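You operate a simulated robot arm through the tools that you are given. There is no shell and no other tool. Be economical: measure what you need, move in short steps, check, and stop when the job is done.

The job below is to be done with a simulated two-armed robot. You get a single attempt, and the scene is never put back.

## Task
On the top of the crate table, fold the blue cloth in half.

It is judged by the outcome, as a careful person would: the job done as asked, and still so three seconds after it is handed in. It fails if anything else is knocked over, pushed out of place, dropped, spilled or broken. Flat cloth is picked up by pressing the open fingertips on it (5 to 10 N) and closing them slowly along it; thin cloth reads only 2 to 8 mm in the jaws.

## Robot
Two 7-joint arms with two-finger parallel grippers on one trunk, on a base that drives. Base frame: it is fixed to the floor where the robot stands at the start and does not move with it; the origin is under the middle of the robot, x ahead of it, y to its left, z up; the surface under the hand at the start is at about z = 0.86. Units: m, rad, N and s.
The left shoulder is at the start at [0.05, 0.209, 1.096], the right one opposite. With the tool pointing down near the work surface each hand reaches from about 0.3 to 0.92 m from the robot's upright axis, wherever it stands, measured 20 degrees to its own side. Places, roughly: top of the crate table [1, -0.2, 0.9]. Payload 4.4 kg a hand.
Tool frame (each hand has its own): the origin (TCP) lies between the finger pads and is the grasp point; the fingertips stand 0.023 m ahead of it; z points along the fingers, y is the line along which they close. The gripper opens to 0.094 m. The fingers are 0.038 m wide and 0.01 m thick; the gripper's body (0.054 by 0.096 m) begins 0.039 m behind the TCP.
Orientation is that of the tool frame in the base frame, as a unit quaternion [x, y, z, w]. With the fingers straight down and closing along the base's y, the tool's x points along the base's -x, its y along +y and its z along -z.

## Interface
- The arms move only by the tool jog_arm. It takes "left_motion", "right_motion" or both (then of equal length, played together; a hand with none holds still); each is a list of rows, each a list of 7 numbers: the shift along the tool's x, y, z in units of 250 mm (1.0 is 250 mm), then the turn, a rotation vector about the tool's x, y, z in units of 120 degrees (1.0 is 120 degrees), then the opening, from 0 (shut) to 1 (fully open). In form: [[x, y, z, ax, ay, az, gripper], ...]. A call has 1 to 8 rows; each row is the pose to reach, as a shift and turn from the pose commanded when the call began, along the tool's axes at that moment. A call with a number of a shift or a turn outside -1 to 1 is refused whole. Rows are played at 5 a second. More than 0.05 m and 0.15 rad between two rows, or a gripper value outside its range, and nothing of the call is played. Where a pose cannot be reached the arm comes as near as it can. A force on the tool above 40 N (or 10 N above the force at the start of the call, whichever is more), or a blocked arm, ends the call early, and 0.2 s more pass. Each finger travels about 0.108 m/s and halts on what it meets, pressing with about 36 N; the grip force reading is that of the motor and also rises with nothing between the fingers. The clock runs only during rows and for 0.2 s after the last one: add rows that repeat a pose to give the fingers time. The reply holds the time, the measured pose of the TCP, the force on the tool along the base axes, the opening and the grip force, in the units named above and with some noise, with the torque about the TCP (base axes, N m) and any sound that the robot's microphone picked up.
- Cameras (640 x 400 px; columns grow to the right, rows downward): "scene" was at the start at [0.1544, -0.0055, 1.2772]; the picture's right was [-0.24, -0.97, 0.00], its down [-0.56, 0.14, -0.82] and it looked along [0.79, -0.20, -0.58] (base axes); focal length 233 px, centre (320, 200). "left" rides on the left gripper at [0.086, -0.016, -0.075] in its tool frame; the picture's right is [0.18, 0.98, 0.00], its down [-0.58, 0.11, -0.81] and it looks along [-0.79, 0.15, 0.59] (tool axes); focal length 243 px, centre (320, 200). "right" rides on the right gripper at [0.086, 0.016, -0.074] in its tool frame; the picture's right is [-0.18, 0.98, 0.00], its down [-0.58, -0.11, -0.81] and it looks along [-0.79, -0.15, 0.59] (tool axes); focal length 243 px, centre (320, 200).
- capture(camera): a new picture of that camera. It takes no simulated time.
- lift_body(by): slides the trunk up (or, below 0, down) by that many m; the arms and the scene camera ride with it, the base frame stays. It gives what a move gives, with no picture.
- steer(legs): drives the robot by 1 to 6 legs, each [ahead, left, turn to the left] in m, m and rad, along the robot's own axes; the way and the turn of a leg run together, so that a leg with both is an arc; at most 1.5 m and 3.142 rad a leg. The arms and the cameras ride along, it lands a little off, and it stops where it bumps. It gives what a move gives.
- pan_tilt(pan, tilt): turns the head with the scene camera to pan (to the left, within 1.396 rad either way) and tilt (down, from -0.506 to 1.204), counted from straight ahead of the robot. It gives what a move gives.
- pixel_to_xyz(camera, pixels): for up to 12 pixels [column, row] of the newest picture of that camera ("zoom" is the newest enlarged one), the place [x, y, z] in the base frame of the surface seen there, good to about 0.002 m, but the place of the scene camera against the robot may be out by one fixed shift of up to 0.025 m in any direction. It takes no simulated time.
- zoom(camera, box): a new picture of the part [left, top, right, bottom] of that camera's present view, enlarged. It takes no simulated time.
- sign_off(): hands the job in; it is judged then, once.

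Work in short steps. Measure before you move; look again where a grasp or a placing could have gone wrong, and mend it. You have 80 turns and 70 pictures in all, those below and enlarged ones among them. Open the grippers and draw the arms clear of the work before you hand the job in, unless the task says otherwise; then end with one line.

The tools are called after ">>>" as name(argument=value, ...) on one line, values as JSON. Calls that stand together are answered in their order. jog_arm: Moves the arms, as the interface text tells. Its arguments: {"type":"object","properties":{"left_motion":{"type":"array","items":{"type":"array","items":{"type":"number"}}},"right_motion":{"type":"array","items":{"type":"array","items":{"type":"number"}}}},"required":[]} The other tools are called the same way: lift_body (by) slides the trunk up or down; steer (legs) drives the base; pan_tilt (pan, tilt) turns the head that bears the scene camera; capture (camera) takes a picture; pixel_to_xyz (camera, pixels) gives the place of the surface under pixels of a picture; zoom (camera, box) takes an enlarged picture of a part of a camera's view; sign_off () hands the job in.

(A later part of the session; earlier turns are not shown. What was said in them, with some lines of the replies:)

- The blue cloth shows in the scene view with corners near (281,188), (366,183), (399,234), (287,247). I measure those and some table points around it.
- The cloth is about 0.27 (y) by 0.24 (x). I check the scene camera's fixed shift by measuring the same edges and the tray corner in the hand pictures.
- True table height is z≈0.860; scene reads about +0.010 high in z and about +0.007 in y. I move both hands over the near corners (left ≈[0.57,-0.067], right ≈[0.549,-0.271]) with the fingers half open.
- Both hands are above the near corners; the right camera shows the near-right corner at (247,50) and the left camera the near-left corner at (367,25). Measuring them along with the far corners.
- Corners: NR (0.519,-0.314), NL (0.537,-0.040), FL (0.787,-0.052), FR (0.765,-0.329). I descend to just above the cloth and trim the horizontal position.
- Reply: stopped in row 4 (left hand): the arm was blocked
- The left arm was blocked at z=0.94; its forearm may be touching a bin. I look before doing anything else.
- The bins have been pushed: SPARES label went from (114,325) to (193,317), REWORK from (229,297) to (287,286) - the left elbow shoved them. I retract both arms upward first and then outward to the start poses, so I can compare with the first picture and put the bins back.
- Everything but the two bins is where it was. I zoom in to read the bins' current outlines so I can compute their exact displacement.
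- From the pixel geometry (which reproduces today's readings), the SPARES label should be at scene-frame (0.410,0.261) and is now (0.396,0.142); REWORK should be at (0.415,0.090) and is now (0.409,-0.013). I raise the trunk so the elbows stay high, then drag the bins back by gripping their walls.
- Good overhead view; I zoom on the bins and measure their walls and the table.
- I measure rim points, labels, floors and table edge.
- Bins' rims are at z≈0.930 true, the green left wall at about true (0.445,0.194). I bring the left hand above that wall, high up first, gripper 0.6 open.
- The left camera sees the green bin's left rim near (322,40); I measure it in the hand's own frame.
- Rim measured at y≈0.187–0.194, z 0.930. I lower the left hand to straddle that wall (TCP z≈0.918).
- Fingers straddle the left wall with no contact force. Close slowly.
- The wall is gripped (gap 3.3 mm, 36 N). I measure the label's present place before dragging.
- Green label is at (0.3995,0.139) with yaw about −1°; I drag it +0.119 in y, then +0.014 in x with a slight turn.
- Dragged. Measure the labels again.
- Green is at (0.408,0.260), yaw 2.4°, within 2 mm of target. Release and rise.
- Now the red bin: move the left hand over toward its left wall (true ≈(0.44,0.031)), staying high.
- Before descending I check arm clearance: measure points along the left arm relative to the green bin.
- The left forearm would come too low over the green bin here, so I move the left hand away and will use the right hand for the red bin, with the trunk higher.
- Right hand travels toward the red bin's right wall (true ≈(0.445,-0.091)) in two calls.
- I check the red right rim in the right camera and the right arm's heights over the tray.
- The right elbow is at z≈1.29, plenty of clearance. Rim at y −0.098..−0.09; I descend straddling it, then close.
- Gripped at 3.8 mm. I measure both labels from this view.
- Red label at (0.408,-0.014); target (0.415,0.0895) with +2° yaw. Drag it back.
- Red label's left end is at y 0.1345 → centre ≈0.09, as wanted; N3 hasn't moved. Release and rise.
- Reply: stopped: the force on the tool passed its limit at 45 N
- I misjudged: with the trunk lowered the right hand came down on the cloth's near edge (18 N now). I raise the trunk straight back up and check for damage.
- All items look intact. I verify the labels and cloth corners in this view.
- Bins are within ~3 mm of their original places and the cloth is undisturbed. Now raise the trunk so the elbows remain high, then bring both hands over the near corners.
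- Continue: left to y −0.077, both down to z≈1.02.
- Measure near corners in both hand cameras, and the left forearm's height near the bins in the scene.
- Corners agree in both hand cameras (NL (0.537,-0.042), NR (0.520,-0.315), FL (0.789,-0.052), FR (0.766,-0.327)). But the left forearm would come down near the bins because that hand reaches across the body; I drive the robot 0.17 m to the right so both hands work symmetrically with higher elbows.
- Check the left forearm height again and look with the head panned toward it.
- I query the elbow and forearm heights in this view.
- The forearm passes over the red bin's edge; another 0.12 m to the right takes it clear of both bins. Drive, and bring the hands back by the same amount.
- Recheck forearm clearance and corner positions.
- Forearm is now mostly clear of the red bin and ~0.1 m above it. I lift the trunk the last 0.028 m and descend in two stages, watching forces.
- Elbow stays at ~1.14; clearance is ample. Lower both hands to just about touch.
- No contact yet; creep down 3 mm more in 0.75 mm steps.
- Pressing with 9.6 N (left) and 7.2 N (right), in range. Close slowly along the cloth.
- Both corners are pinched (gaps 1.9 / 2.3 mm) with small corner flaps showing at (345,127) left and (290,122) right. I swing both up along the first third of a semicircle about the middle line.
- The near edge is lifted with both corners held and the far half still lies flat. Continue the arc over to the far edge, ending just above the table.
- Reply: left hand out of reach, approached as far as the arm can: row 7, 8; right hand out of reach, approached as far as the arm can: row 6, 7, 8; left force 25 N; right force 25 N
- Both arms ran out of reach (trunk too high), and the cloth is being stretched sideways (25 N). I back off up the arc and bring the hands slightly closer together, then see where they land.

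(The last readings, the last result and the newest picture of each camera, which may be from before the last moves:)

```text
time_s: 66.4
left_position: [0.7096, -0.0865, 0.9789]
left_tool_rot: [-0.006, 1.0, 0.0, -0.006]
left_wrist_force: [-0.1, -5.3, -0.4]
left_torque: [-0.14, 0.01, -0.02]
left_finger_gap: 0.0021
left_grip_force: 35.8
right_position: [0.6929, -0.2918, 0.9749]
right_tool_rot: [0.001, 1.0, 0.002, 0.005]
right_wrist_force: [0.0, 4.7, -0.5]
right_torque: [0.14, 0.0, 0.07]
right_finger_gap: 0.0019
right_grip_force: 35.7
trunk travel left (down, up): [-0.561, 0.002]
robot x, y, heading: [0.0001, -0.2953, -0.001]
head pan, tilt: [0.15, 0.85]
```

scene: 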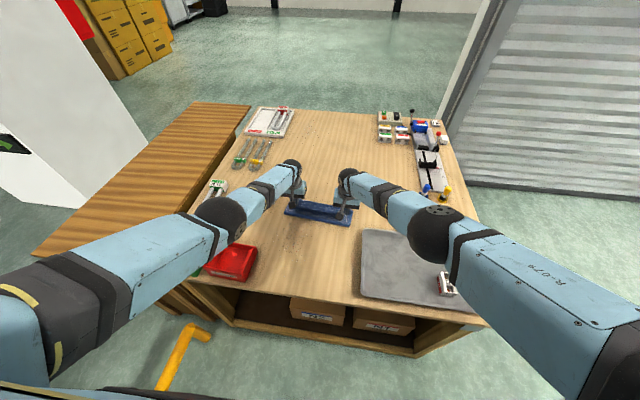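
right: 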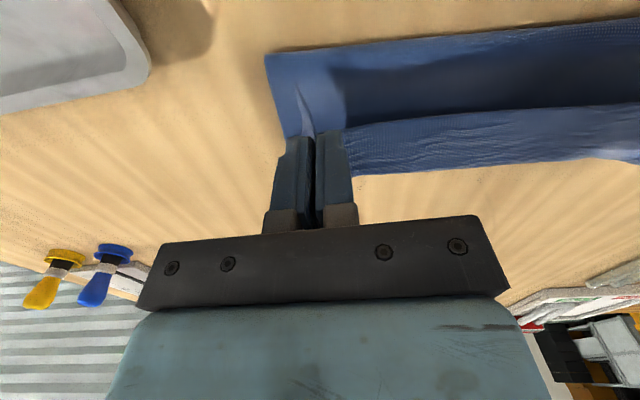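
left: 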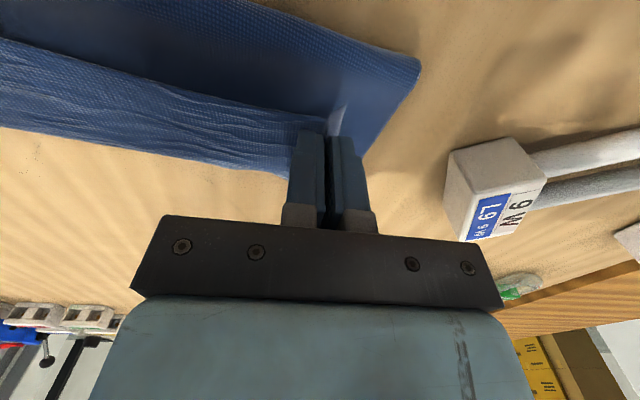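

Tension is down to ~5 N. Lower the trunk 0.06 (hands come to z≈0.917), raise the hands back, and repeat for a total of 0.12.

>>> lift_body(by=-0.055)

>>> jog_arm(left_motion=[[0, 0.004, -0.08, 0, 0, 0, 0], [0, 0.008, -0.16, 0, 0, 0, 0], [0, 0.01, -0.24, 0, 0, 0, 0]], right_motion=[[0, 0, -0.08, 0, 0, 0, 0], [0, 0, -0.16, 0, 0, 0, 0], [0, 0, -0.24, 0, 0, 0, 0]])

>>> lift_body(by=-0.065)

>>> capture(camera="scene")

```text
time_s: 67.4
left_position: [0.7088, -0.0858, 0.9236]
left_tool_rot: [-0.005, 1.0, -0.001, -0.006]
left_wrist_force: [-0.1, -2.8, 0.1]
left_torque: [-0.01, 0.01, -0.02]
left_finger_gap: 0.002
left_grip_force: 36.1
right_position: [0.6919, -0.2908, 0.9198]
right_tool_rot: [0.001, 1.0, 0.0, 0.004]
right_wrist_force: [-0.1, 2.8, 0.8]
right_torque: [0.05, -0.01, 0.06]
right_finger_gap: 0.0019
right_grip_force: 35.6
trunk travel left (down, up): [-0.506, 0.057]
robot x, y, heading: [-0.001, -0.2971, 0.001]
head pan, tilt: [0.15, 0.85]
```

```text
time_s: 68.2
left_position: [0.7128, -0.0848, 0.9843]
left_tool_rot: [-0.004, 1.0, -0.002, -0.007]
left_wrist_force: [-1.0, -6.1, -0.1]
left_torque: [-0.13, 0.0, -0.02]
left_finger_gap: 0.0022
left_grip_force: 36.3
right_position: [0.6919, -0.2896, 0.9805]
right_tool_rot: [0.001, 1.0, 0.002, 0.005]
right_wrist_force: [0.3, 6.2, -0.3]
right_torque: [0.14, 0.0, 0.09]
right_finger_gap: 0.0021
right_grip_force: 35.7
trunk travel left (down, up): [-0.506, 0.057]
robot x, y, heading: [-0.0031, -0.2976, 0.0]
head pan, tilt: [0.15, 0.85]
```

```text
time_s: 69.2
left_position: [0.7124, -0.0849, 0.918]
left_tool_rot: [-0.005, 1.0, -0.001, -0.007]
left_wrist_force: [0.4, -8.2, 0.0]
left_torque: [-0.17, -0.01, -0.01]
left_finger_gap: 0.0021
left_grip_force: 35.8
right_position: [0.6919, -0.2913, 0.9146]
right_tool_rot: [0.001, 1.0, 0.001, 0.005]
right_wrist_force: [0.0, 7.4, 0.6]
right_torque: [0.18, 0.0, 0.12]
right_finger_gap: 0.002
right_grip_force: 36.0
trunk travel left (down, up): [-0.441, 0.122]
robot x, y, heading: [-0.0029, -0.2995, 0.002]
head pan, tilt: [0.15, 0.85]
```

```text
21 pictures are left
```

scene: 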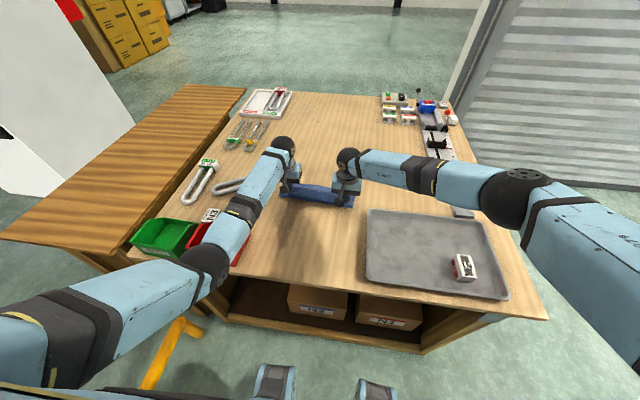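

Check the left elbow/forearm heights before extending, and the far edge and fold location in the hand cameras.

>>> pixel_to_xyz(camera="scene", pixels=[[205, 262], [225, 235], [245, 205], [265, 178], [425, 165], [500, 190], [462, 265]])

>>> capture(camera="left")

>>> capture(camera="right")

```text
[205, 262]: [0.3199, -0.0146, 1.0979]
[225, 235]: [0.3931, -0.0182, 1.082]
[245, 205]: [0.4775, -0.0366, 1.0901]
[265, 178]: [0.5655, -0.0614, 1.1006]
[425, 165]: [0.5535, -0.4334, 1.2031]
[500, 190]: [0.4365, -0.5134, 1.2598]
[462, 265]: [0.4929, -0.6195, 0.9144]
```

```text
20 pictures are left
```

left: 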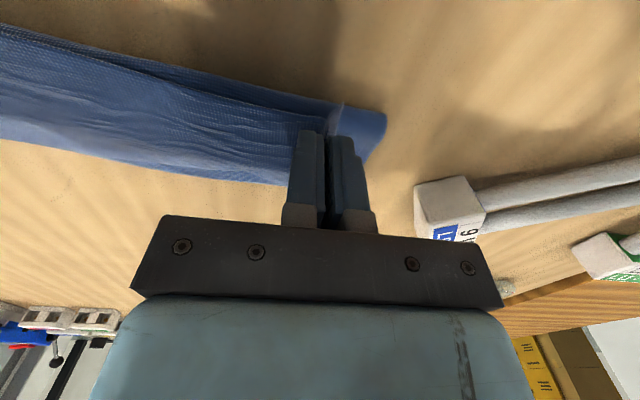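

```text
19 pictures are left
```

right: 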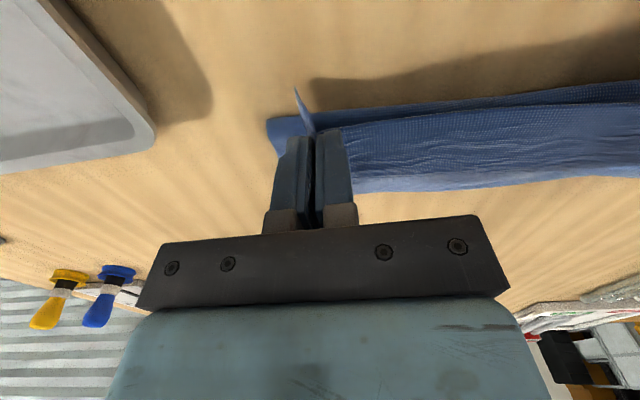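

Clearances are fine. Measure the far edge position now to place the near edge on it.

>>> pixel_to_xyz(camera="left", pixels=[[275, 182], [150, 162], [385, 112], [250, 130]])

>>> pixel_to_xyz(camera="right", pixels=[[365, 190], [500, 183], [268, 122], [276, 150], [400, 150]])

```text
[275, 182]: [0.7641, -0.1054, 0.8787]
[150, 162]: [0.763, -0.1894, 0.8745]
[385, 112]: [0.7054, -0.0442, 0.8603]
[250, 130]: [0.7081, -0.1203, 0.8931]
```

```text
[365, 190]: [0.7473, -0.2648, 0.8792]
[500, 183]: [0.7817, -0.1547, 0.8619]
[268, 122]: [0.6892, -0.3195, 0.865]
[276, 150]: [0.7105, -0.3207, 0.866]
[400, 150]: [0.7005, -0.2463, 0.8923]
```

I zoom the scene view on the cloth to see the actual fold and far-edge state.

>>> zoom(camera="scene", box=[250, 130, 390, 230])

```text
4.00 times, centred on (320, 180) of scene
```

zoom: 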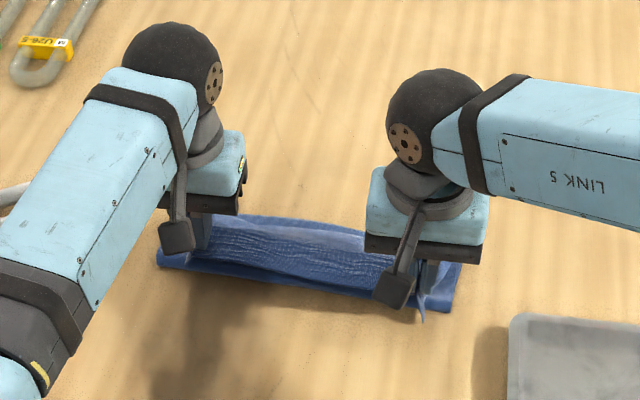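

>>> pixel_to_xyz(camera="zoom", pixels=[[160, 258], [165, 267], [270, 278], [300, 265], [280, 245], [300, 232], [290, 222], [330, 288], [445, 308], [455, 270], [420, 318]])

```text
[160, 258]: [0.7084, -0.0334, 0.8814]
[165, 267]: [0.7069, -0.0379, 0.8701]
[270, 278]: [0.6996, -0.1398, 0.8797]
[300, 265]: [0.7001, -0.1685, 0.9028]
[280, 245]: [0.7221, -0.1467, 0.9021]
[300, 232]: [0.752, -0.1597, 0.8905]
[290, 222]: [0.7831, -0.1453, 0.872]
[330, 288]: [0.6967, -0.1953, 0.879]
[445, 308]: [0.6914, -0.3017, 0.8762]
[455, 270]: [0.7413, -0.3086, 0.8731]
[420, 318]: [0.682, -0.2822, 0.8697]
```

The lower layer isn't lying as it should (cloth visible only from x≈0.70 to 0.78, bunched under the hands after backing off). Safest is a re-lay: lift the cloth clear by its two corners so it hangs straight, then lay it flat again and fold afresh.

>>> jog_arm(left_motion=[[0, -0.004, -0.1, 0, 0, 0, 0], [0, -0.008, -0.2, 0, 0, 0, 0], [0, -0.008, -0.32, 0, 0, 0, 0], [0, -0.008, -0.44, 0, 0, 0, 0], [0, -0.008, -0.56, 0, 0, 0, 0], [0, -0.008, -0.68, 0, 0, 0, 0], [0, -0.008, -0.8, 0, 0, 0, 0], [0, -0.008, -0.86, 0, 0, 0, 0]], right_motion=[[-0.01, 0.004, -0.1, 0, 0, 0, 0], [-0.02, 0.008, -0.2, 0, 0, 0, 0], [-0.02, 0.008, -0.32, 0, 0, 0, 0], [-0.02, 0.008, -0.44, 0, 0, 0, 0], [-0.02, 0.008, -0.56, 0, 0, 0, 0], [-0.02, 0.008, -0.68, 0, 0, 0, 0], [-0.02, 0.008, -0.8, 0, 0, 0, 0], [-0.02, 0.008, -0.86, 0, 0, 0, 0]])

>>> capture(camera="scene")

>>> capture(camera="left")

```text
time_s: 71.0
left_position: [0.7177, -0.0856, 1.1304]
left_tool_rot: [-0.006, 1.0, -0.001, -0.005]
left_wrist_force: [0.2, -2.9, 0.0]
left_torque: [-0.09, 0.03, -0.02]
left_finger_gap: 0.0022
left_grip_force: 36.4
right_position: [0.6983, -0.2901, 1.128]
right_tool_rot: [0.0, 1.0, 0.001, 0.005]
right_wrist_force: [-0.1, 2.9, 0.3]
right_torque: [0.08, 0.02, 0.04]
right_finger_gap: 0.0021
right_grip_force: 35.8
trunk travel left (down, up): [-0.441, 0.122]
robot x, y, heading: [-0.0003, -0.2977, 0.0]
head pan, tilt: [0.15, 0.85]
```

```text
17 pictures are left
```

scene: 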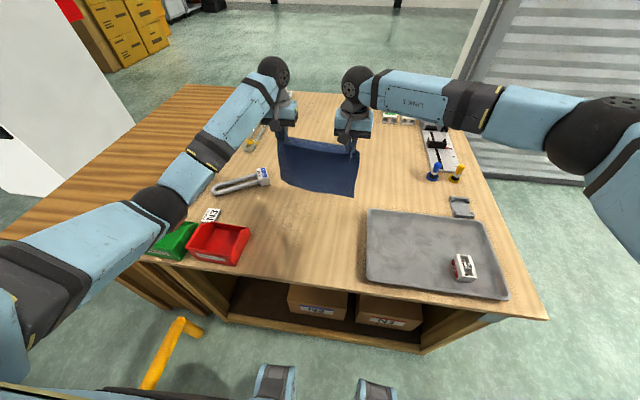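

```text
16 pictures are left
```

left: 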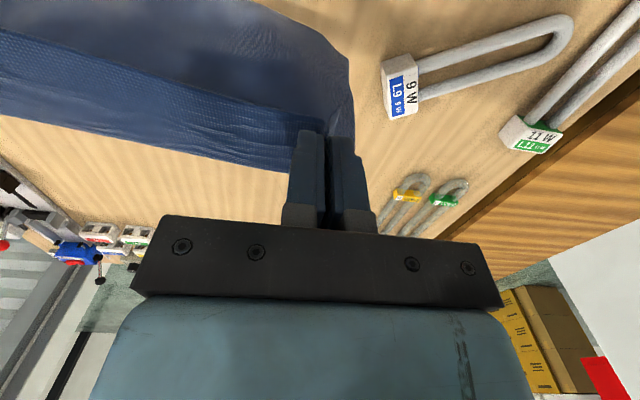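

The cloth now hangs straight and unfolded. I measure its bottom edge ((283,178)–(355,195) in the scene view).

>>> pixel_to_xyz(camera="scene", pixels=[[285, 176], [318, 186], [352, 193], [300, 160], [330, 165], [318, 198]])

>>> pixel_to_xyz(camera="left", pixels=[[345, 65], [352, 100], [280, 12], [200, 60], [100, 20]])

>>> zoom(camera="scene", box=[240, 80, 400, 220])

```text
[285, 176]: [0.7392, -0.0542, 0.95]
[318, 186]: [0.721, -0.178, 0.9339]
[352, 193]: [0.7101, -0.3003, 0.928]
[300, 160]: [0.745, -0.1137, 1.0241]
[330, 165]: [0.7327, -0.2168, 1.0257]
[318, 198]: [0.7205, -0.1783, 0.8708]
```

```text
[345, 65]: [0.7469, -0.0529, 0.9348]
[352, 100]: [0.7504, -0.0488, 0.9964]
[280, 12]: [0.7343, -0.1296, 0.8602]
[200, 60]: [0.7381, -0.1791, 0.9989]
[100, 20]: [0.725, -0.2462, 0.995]
```

```text
2.86 times, centred on (320, 150) of scene
```

zoom: 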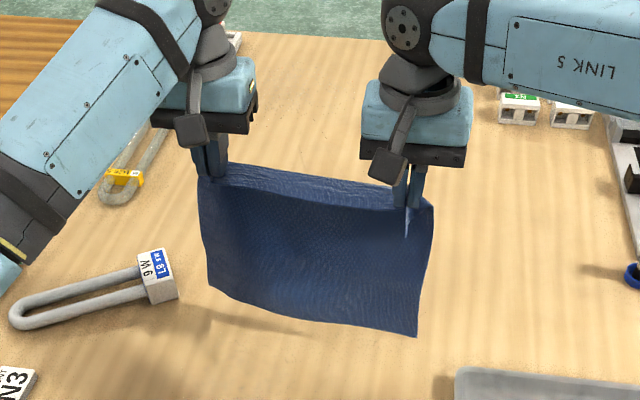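

Key insight: the 38 mm-wide fingers hold the hem flat, with the edge on the robot side and the body leaving on the far side; so folding forward doubles it wrongly. I'll instead lay the hanging bottom edge at x≈0.60, lay the lower half forward (away), then bring the held edge back toward the robot on top. First trunk up and hands back.

>>> lift_body(by=0.085)

>>> jog_arm(left_motion=[[0.05, 0, 0.02, 0, 0, 0, 0], [0.12, 0, 0.06, 0, 0, 0, 0], [0.2, 0, 0.12, 0, 0, 0, 0], [0.28, 0, 0.18, 0, 0, 0, 0], [0.36, 0, 0.24, 0, 0, 0, 0], [0.44, 0, 0.3, 0, 0, 0, 0], [0.5, 0, 0.36, 0, 0, 0, 0], [0.53, 0, 0.4, 0, 0, 0, 0]], right_motion=[[0.05, 0, 0.02, 0, 0, 0, 0], [0.12, 0, 0.06, 0, 0, 0, 0], [0.2, 0, 0.12, 0, 0, 0, 0], [0.28, 0, 0.18, 0, 0, 0, 0], [0.36, 0, 0.24, 0, 0, 0, 0], [0.44, 0, 0.3, 0, 0, 0, 0], [0.5, 0, 0.36, 0, 0, 0, 0], [0.53, 0, 0.4, 0, 0, 0, 0]])

>>> capture(camera="scene")

```text
time_s: 72.2
left_position: [0.7182, -0.0852, 1.2147]
left_tool_rot: [-0.005, 1.0, 0.0, -0.006]
left_wrist_force: [0.1, -3.1, 0.4]
left_torque: [-0.07, 0.0, -0.03]
left_finger_gap: 0.002
left_grip_force: 35.6
right_position: [0.6973, -0.2892, 1.2125]
right_tool_rot: [0.0, 1.0, 0.002, 0.005]
right_wrist_force: [-0.5, 3.6, -0.2]
right_torque: [0.09, 0.02, 0.05]
right_finger_gap: 0.0021
right_grip_force: 36.1
trunk travel left (down, up): [-0.526, 0.037]
robot x, y, heading: [-0.002, -0.2954, 0.003]
head pan, tilt: [0.15, 0.85]
```

```text
time_s: 74.0
left_position: [0.5825, -0.086, 1.1177]
left_tool_rot: [-0.005, 1.0, -0.001, -0.005]
left_wrist_force: [-0.7, -2.7, 0.0]
left_torque: [-0.08, -0.03, -0.05]
left_finger_gap: 0.0021
left_grip_force: 35.6
right_position: [0.5663, -0.2884, 1.1119]
right_tool_rot: [0.001, 1.0, 0.001, 0.005]
right_wrist_force: [0.4, 3.6, 0.0]
right_torque: [0.09, 0.0, 0.04]
right_finger_gap: 0.0022
right_grip_force: 36.1
trunk travel left (down, up): [-0.526, 0.037]
robot x, y, heading: [0.0006, -0.2946, -0.0]
head pan, tilt: [0.15, 0.85]
```

```text
14 pictures are left
```

scene: 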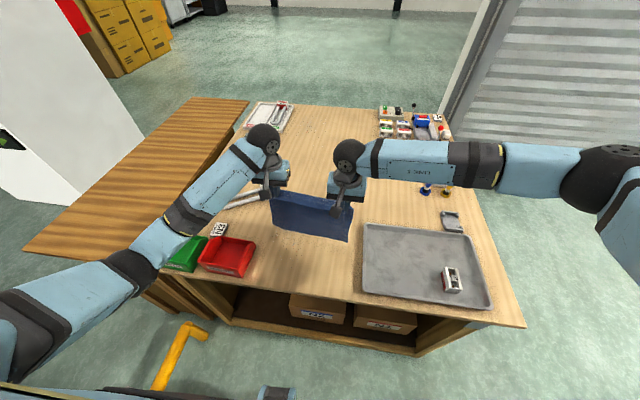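

>>> pixel_to_xyz(camera="scene", pixels=[[276, 226], [310, 234], [348, 240], [276, 229], [310, 237], [348, 244], [310, 215], [130, 268], [160, 240], [195, 205]])

```text
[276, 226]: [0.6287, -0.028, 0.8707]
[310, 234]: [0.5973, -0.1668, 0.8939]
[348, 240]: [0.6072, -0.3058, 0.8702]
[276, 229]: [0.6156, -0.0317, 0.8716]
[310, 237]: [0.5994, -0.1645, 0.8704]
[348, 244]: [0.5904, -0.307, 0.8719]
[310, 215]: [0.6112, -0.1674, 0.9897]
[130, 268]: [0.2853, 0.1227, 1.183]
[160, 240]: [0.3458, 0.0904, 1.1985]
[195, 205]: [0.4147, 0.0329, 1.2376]
```

Bottom edge is at true z≈0.88, x≈0.60. Lower to touch, then lay the lower half forward along a 45° line.

>>> jog_arm(left_motion=[[0, 0, 0.08, 0, 0, 0, 0], [-0.07, 0, 0.152, 0, 0, 0, 0], [-0.14, 0, 0.223, 0, 0, 0, 0], [-0.21, 0, 0.294, 0, 0, 0, 0], [-0.28, 0, 0.366, 0, 0, 0, 0], [-0.35, 0, 0.437, 0, 0, 0, 0], [-0.42, 0, 0.509, 0, 0, 0, 0], [-0.492, 0, 0.58, 0, 0, 0, 0]], right_motion=[[0, 0, 0.07, 0, 0, 0, 0], [-0.07, 0, 0.14, 0, 0, 0, 0], [-0.14, 0, 0.21, 0, 0, 0, 0], [-0.21, 0, 0.28, 0, 0, 0, 0], [-0.28, 0, 0.35, 0, 0, 0, 0], [-0.35, 0, 0.42, 0, 0, 0, 0], [-0.42, 0, 0.49, 0, 0, 0, 0], [-0.492, 0, 0.56, 0, 0, 0, 0]])

>>> zoom(camera="scene", box=[220, 110, 420, 260])

```text
time_s: 75.8
left_position: [0.7054, -0.0841, 0.9677]
left_tool_rot: [-0.005, 1.0, -0.001, -0.006]
left_wrist_force: [-0.4, -6.0, 0.1]
left_torque: [-0.18, 0.04, -0.01]
left_finger_gap: 0.0021
left_grip_force: 36.1
right_position: [0.6897, -0.288, 0.9713]
right_tool_rot: [0.001, 1.0, 0.001, 0.004]
right_wrist_force: [1.4, 7.7, 0.2]
right_torque: [0.15, 0.0, 0.11]
right_finger_gap: 0.0022
right_grip_force: 35.7
trunk travel left (down, up): [-0.526, 0.037]
robot x, y, heading: [-0.0006, -0.3003, 0.0]
head pan, tilt: [0.15, 0.85]
```

```text
2.67 times, centred on (320, 185) of scene
```

zoom: 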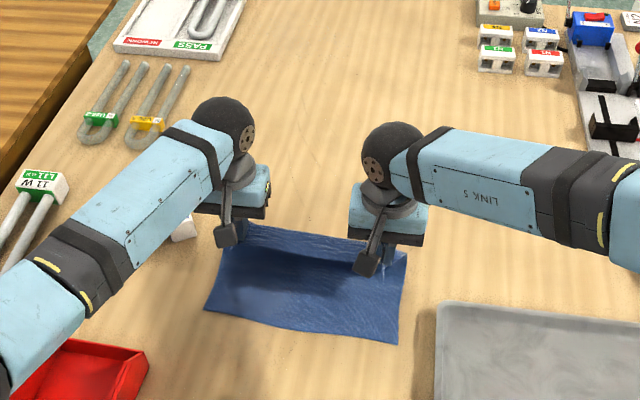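

The lower half now lies on the table toward the robot. Measure its near edge to place the held edge on it.

>>> pixel_to_xyz(camera="zoom", pixels=[[207, 306], [230, 312], [300, 328], [370, 337], [396, 341], [300, 290], [219, 255], [402, 275]])

```text
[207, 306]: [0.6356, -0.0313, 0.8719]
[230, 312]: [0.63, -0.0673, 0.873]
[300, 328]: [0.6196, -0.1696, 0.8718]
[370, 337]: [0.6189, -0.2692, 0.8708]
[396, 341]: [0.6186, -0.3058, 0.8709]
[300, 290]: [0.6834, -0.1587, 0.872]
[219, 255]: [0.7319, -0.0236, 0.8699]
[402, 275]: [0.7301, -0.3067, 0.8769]
```

Near edge of the lower layer is at true x≈0.62 (left 0.625, right 0.614). I nudge forward to lay a bit more, then swing the held edge back over and down so it lands on that edge.

>>> jog_arm(left_motion=[[-0.068, 0, 0, 0, 0, 0, 0], [0.012, -0.004, 0.004, 0, 0, 0, 0], [0.09, -0.008, 0.04, 0, 0, 0, 0], [0.16, -0.008, 0.092, 0, 0, 0, 0], [0.21, -0.008, 0.168, 0, 0, 0, 0], [0.236, -0.008, 0.235, 0, 0, 0, 0], [0.24, -0.008, 0.285, 0, 0, 0, 0], [0.24, -0.008, 0.3, 0, 0, 0, 0]], right_motion=[[-0.068, 0, 0, 0, 0, 0, 0], [0.012, 0.004, 0.004, 0, 0, 0, 0], [0.09, 0.008, 0.04, 0, 0, 0, 0], [0.16, 0.008, 0.098, 0, 0, 0, 0], [0.21, 0.008, 0.178, 0, 0, 0, 0], [0.232, 0.008, 0.25, 0, 0, 0, 0], [0.232, 0.008, 0.3, 0, 0, 0, 0], [0.232, 0.008, 0.314, 0, 0, 0, 0]])

>>> zoom(camera="scene", box=[220, 110, 420, 260])

```text
time_s: 77.6
left_position: [0.6452, -0.0862, 0.8955]
left_tool_rot: [-0.006, 1.0, 0.0, -0.007]
left_wrist_force: [0.7, -0.1, 0.5]
left_torque: [0.03, -0.01, -0.03]
left_finger_gap: 0.0021
left_grip_force: 35.5
right_position: [0.6331, -0.2869, 0.8939]
right_tool_rot: [0.001, 1.0, 0.0, 0.005]
right_wrist_force: [0.0, 0.0, 0.1]
right_torque: [0.01, 0.02, 0.02]
right_finger_gap: 0.0017
right_grip_force: 35.2
trunk travel left (down, up): [-0.526, 0.037]
robot x, y, heading: [-0.0025, -0.2964, -0.005]
head pan, tilt: [0.15, 0.85]
```

```text
2.67 times, centred on (320, 185) of scene
```

zoom: 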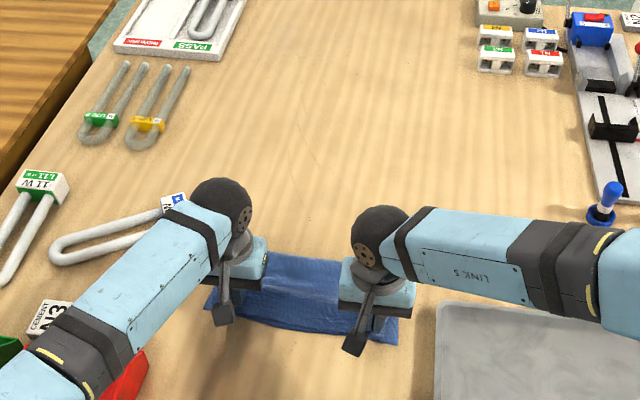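

Folded over; I measure near edges, ridge and the far fold.

>>> pixel_to_xyz(camera="zoom", pixels=[[208, 308], [260, 320], [300, 329], [300, 318], [300, 300], [300, 280], [300, 262], [325, 333], [392, 343], [397, 325]])

```text
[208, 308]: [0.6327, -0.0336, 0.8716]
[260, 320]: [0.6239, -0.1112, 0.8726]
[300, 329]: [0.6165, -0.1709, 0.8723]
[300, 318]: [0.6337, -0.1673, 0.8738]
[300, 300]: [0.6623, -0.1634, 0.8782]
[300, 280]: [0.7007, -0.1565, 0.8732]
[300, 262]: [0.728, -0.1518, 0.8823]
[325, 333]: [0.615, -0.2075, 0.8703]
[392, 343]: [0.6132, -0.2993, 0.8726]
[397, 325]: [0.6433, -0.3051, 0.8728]
```

Good: edges nearly coincide (~0.62) and the fold is at x≈0.73–0.74. Lower ~6 mm to touch lightly and open slowly so the pinched ruck spreads out flat.

>>> jog_arm(left_motion=[[0, 0, 0.012, 0, 0, 0, 0], [0, 0, 0.024, 0, 0, 0, 0], [0, 0, 0.024, 0, 0, 0, 0.08], [0, 0, 0.024, 0, 0, 0, 0.16], [0, 0, 0.024, 0, 0, 0, 0.24], [0, 0, 0.024, 0, 0, 0, 0.34], [0, 0, 0.024, 0, 0, 0, 0.44], [0, 0, 0.024, 0, 0, 0, 0.5]], right_motion=[[0, 0, 0.01, 0, 0, 0, 0], [0, 0, 0.02, 0, 0, 0, 0], [0, 0, 0.02, 0, 0, 0, 0.08], [0, 0, 0.02, 0, 0, 0, 0.16], [0, 0, 0.02, 0, 0, 0, 0.24], [0, 0, 0.02, 0, 0, 0, 0.34], [0, 0, 0.02, 0, 0, 0, 0.44], [0, 0, 0.02, 0, 0, 0, 0.5]])

>>> jog_arm(left_motion=[[0, 0, -0.04, 0, 0, 0, 0.5], [0, 0, -0.12, 0, 0, 0, 0.5], [0, 0, -0.24, 0, 0, 0, 0.5], [0, 0, -0.4, 0, 0, 0, 0.5], [0, 0, -0.56, 0, 0, 0, 0.5], [0, 0, -0.72, 0, 0, 0, 0.5], [0, 0, -0.88, 0, 0, 0, 0.5]], right_motion=[[0, 0, -0.04, 0, 0, 0, 0.5], [0, 0, -0.12, 0, 0, 0, 0.5], [0, 0, -0.24, 0, 0, 0, 0.5], [0, 0, -0.4, 0, 0, 0, 0.5], [0, 0, -0.56, 0, 0, 0, 0.5], [0, 0, -0.72, 0, 0, 0, 0.5], [0, 0, -0.88, 0, 0, 0, 0.5]])

>>> zoom(camera="scene", box=[220, 140, 420, 265])

```text
time_s: 79.4
left_position: [0.6436, -0.0887, 0.8898]
left_tool_rot: [-0.005, 1.0, 0.0, -0.007]
left_wrist_force: [-0.9, 0.8, -0.2]
left_torque: [0.0, 0.01, 0.0]
left_finger_gap: 0.0469
left_grip_force: 0.1
right_position: [0.6321, -0.2864, 0.8889]
right_tool_rot: [0.001, 1.0, 0.001, 0.004]
right_wrist_force: [0.9, 0.3, 0.1]
right_torque: [0.0, 0.01, -0.01]
right_finger_gap: 0.047
right_grip_force: 0.0
trunk travel left (down, up): [-0.526, 0.037]
robot x, y, heading: [-0.0017, -0.2947, -0.002]
head pan, tilt: [0.15, 0.85]
```

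```text
time_s: 81.0
left_position: [0.6457, -0.0856, 1.1114]
left_tool_rot: [-0.006, 1.0, 0.0, -0.006]
left_wrist_force: [0.1, -0.8, 0.6]
left_torque: [0.0, -0.03, 0.0]
left_finger_gap: 0.0471
left_grip_force: 0.0
right_position: [0.6296, -0.2837, 1.1062]
right_tool_rot: [0.001, 1.0, 0.0, 0.006]
right_wrist_force: [-0.1, 0.0, -0.3]
right_torque: [0.01, 0.0, 0.02]
right_finger_gap: 0.0471
right_grip_force: 0.0
trunk travel left (down, up): [-0.526, 0.037]
robot x, y, heading: [-0.0011, -0.2963, -0.002]
head pan, tilt: [0.15, 0.85]
```

```text
3.20 times, centred on (320, 202) of scene
```

zoom: 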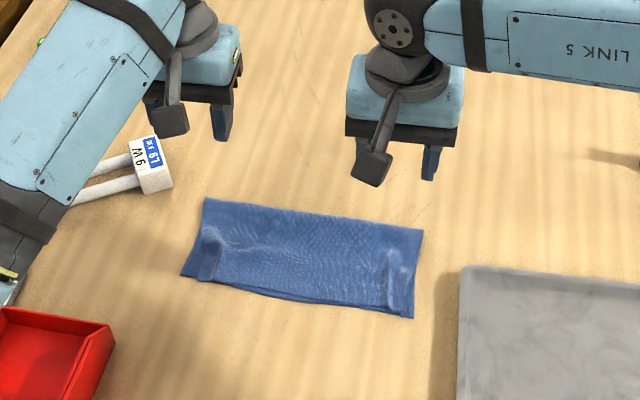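

A clean half-fold; only two small rucks remain at (210,255) and (393,280). I measure them and the outline.

>>> pixel_to_xyz(camera="zoom", pixels=[[205, 200], [420, 231], [182, 274], [412, 316], [210, 240], [213, 270], [392, 260], [393, 290], [200, 260], [405, 300], [290, 297], [300, 250]])

>>> capture(camera="right")

```text
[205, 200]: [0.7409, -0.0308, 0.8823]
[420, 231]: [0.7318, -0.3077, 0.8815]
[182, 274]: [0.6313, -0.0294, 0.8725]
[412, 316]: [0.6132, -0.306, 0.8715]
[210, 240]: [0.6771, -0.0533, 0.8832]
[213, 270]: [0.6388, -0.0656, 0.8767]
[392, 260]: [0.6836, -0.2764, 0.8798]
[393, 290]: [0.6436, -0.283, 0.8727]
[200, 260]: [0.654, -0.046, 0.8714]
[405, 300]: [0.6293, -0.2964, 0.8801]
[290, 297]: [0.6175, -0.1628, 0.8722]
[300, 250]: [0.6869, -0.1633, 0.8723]
```

```text
10 pictures are left
```

right: 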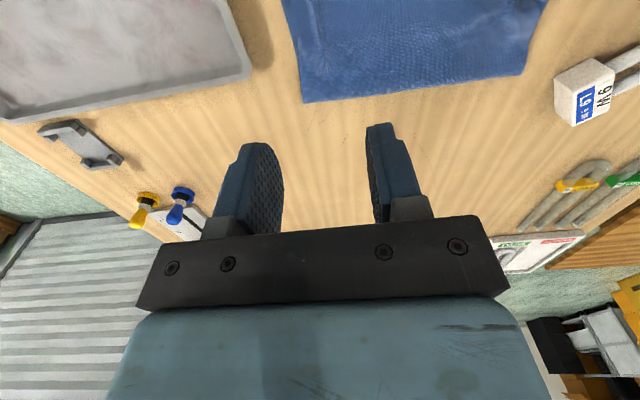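

The fold is x≈0.617–0.74 over the full width with edges aligned; the rucks are under 1 cm and harmless. I raise the hands and draw them apart, then take a final look.

>>> jog_arm(left_motion=[[0, 0, -0.12, 0, 0, 0, 0.5], [0, 0, -0.24, 0, 0, 0, 0.5], [0, 0.06, -0.36, 0, 0, 0, 0.5], [0, 0.16, -0.44, 0, 0, 0, 0.5], [0, 0.26, -0.5, 0, 0, 0, 0.5], [0, 0.36, -0.56, 0, 0, 0, 0.5], [0, 0.46, -0.6, 0, 0, 0, 0.5]], right_motion=[[0, 0, -0.12, 0, 0, 0, 0.5], [0, -0.06, -0.24, 0, 0, 0, 0.5], [0, -0.16, -0.36, 0, 0, 0, 0.5], [0, -0.28, -0.44, 0, 0, 0, 0.5], [0, -0.4, -0.5, 0, 0, 0, 0.5], [0, -0.52, -0.56, 0, 0, 0, 0.5], [0, -0.64, -0.6, 0, 0, 0, 0.5]])

>>> capture(camera="scene")

>>> zoom(camera="scene", box=[140, 140, 380, 290])

```text
time_s: 82.6
left_position: [0.6483, 0.0295, 1.2594]
left_tool_rot: [-0.005, 1.0, 0.0, -0.006]
left_wrist_force: [-0.8, -0.2, 0.0]
left_torque: [0.01, -0.03, 0.02]
left_finger_gap: 0.0471
left_grip_force: 0.0
right_position: [0.626, -0.4487, 1.2584]
right_tool_rot: [0.001, 1.0, 0.002, 0.005]
right_wrist_force: [0.1, 0.4, 0.5]
right_torque: [-0.01, -0.01, 0.01]
right_finger_gap: 0.047
right_grip_force: 0.0
trunk travel left (down, up): [-0.526, 0.037]
robot x, y, heading: [-0.0004, -0.2958, -0.001]
head pan, tilt: [0.15, 0.85]
```

```text
9 pictures are left
```

scene: 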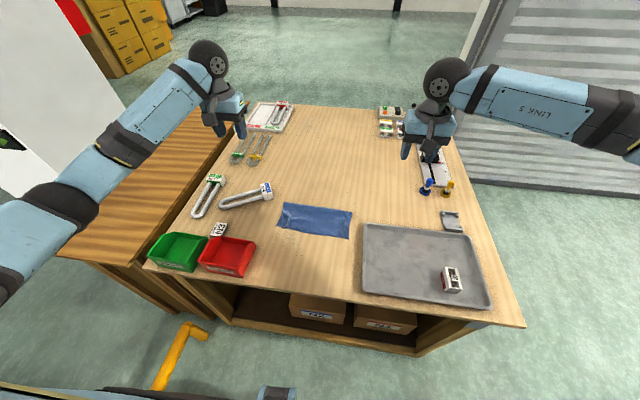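

```text
2.67 times, centred on (260, 215) of scene
```

zoom: 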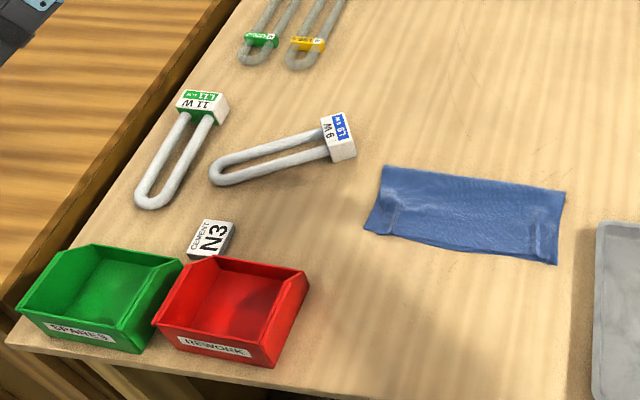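

Final check of bin labels against their original places.

>>> pixel_to_xyz(camera="zoom", pixels=[[82, 333], [215, 346], [178, 345], [252, 353], [46, 326], [115, 341]])

```text
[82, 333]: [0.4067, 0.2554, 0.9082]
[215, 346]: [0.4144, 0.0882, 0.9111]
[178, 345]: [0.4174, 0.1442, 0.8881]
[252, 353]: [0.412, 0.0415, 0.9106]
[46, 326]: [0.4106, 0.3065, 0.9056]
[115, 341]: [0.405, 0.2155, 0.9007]
```

The bins match their original places (0.410,0.261) and (0.415,0.090) within a few mm. The cloth is folded and the arms are clear, so I hand the job in.

>>> sign_off()

```text
The job is handed in.
```

The blue cloth is folded in half on the crate table, edges closely aligned, with two small rucks under 1 cm at the near corners; early on my left arm pushed the SPARES and REWORK bins about 0.1 m, and I moved them back to within about 6 mm of their original spots.
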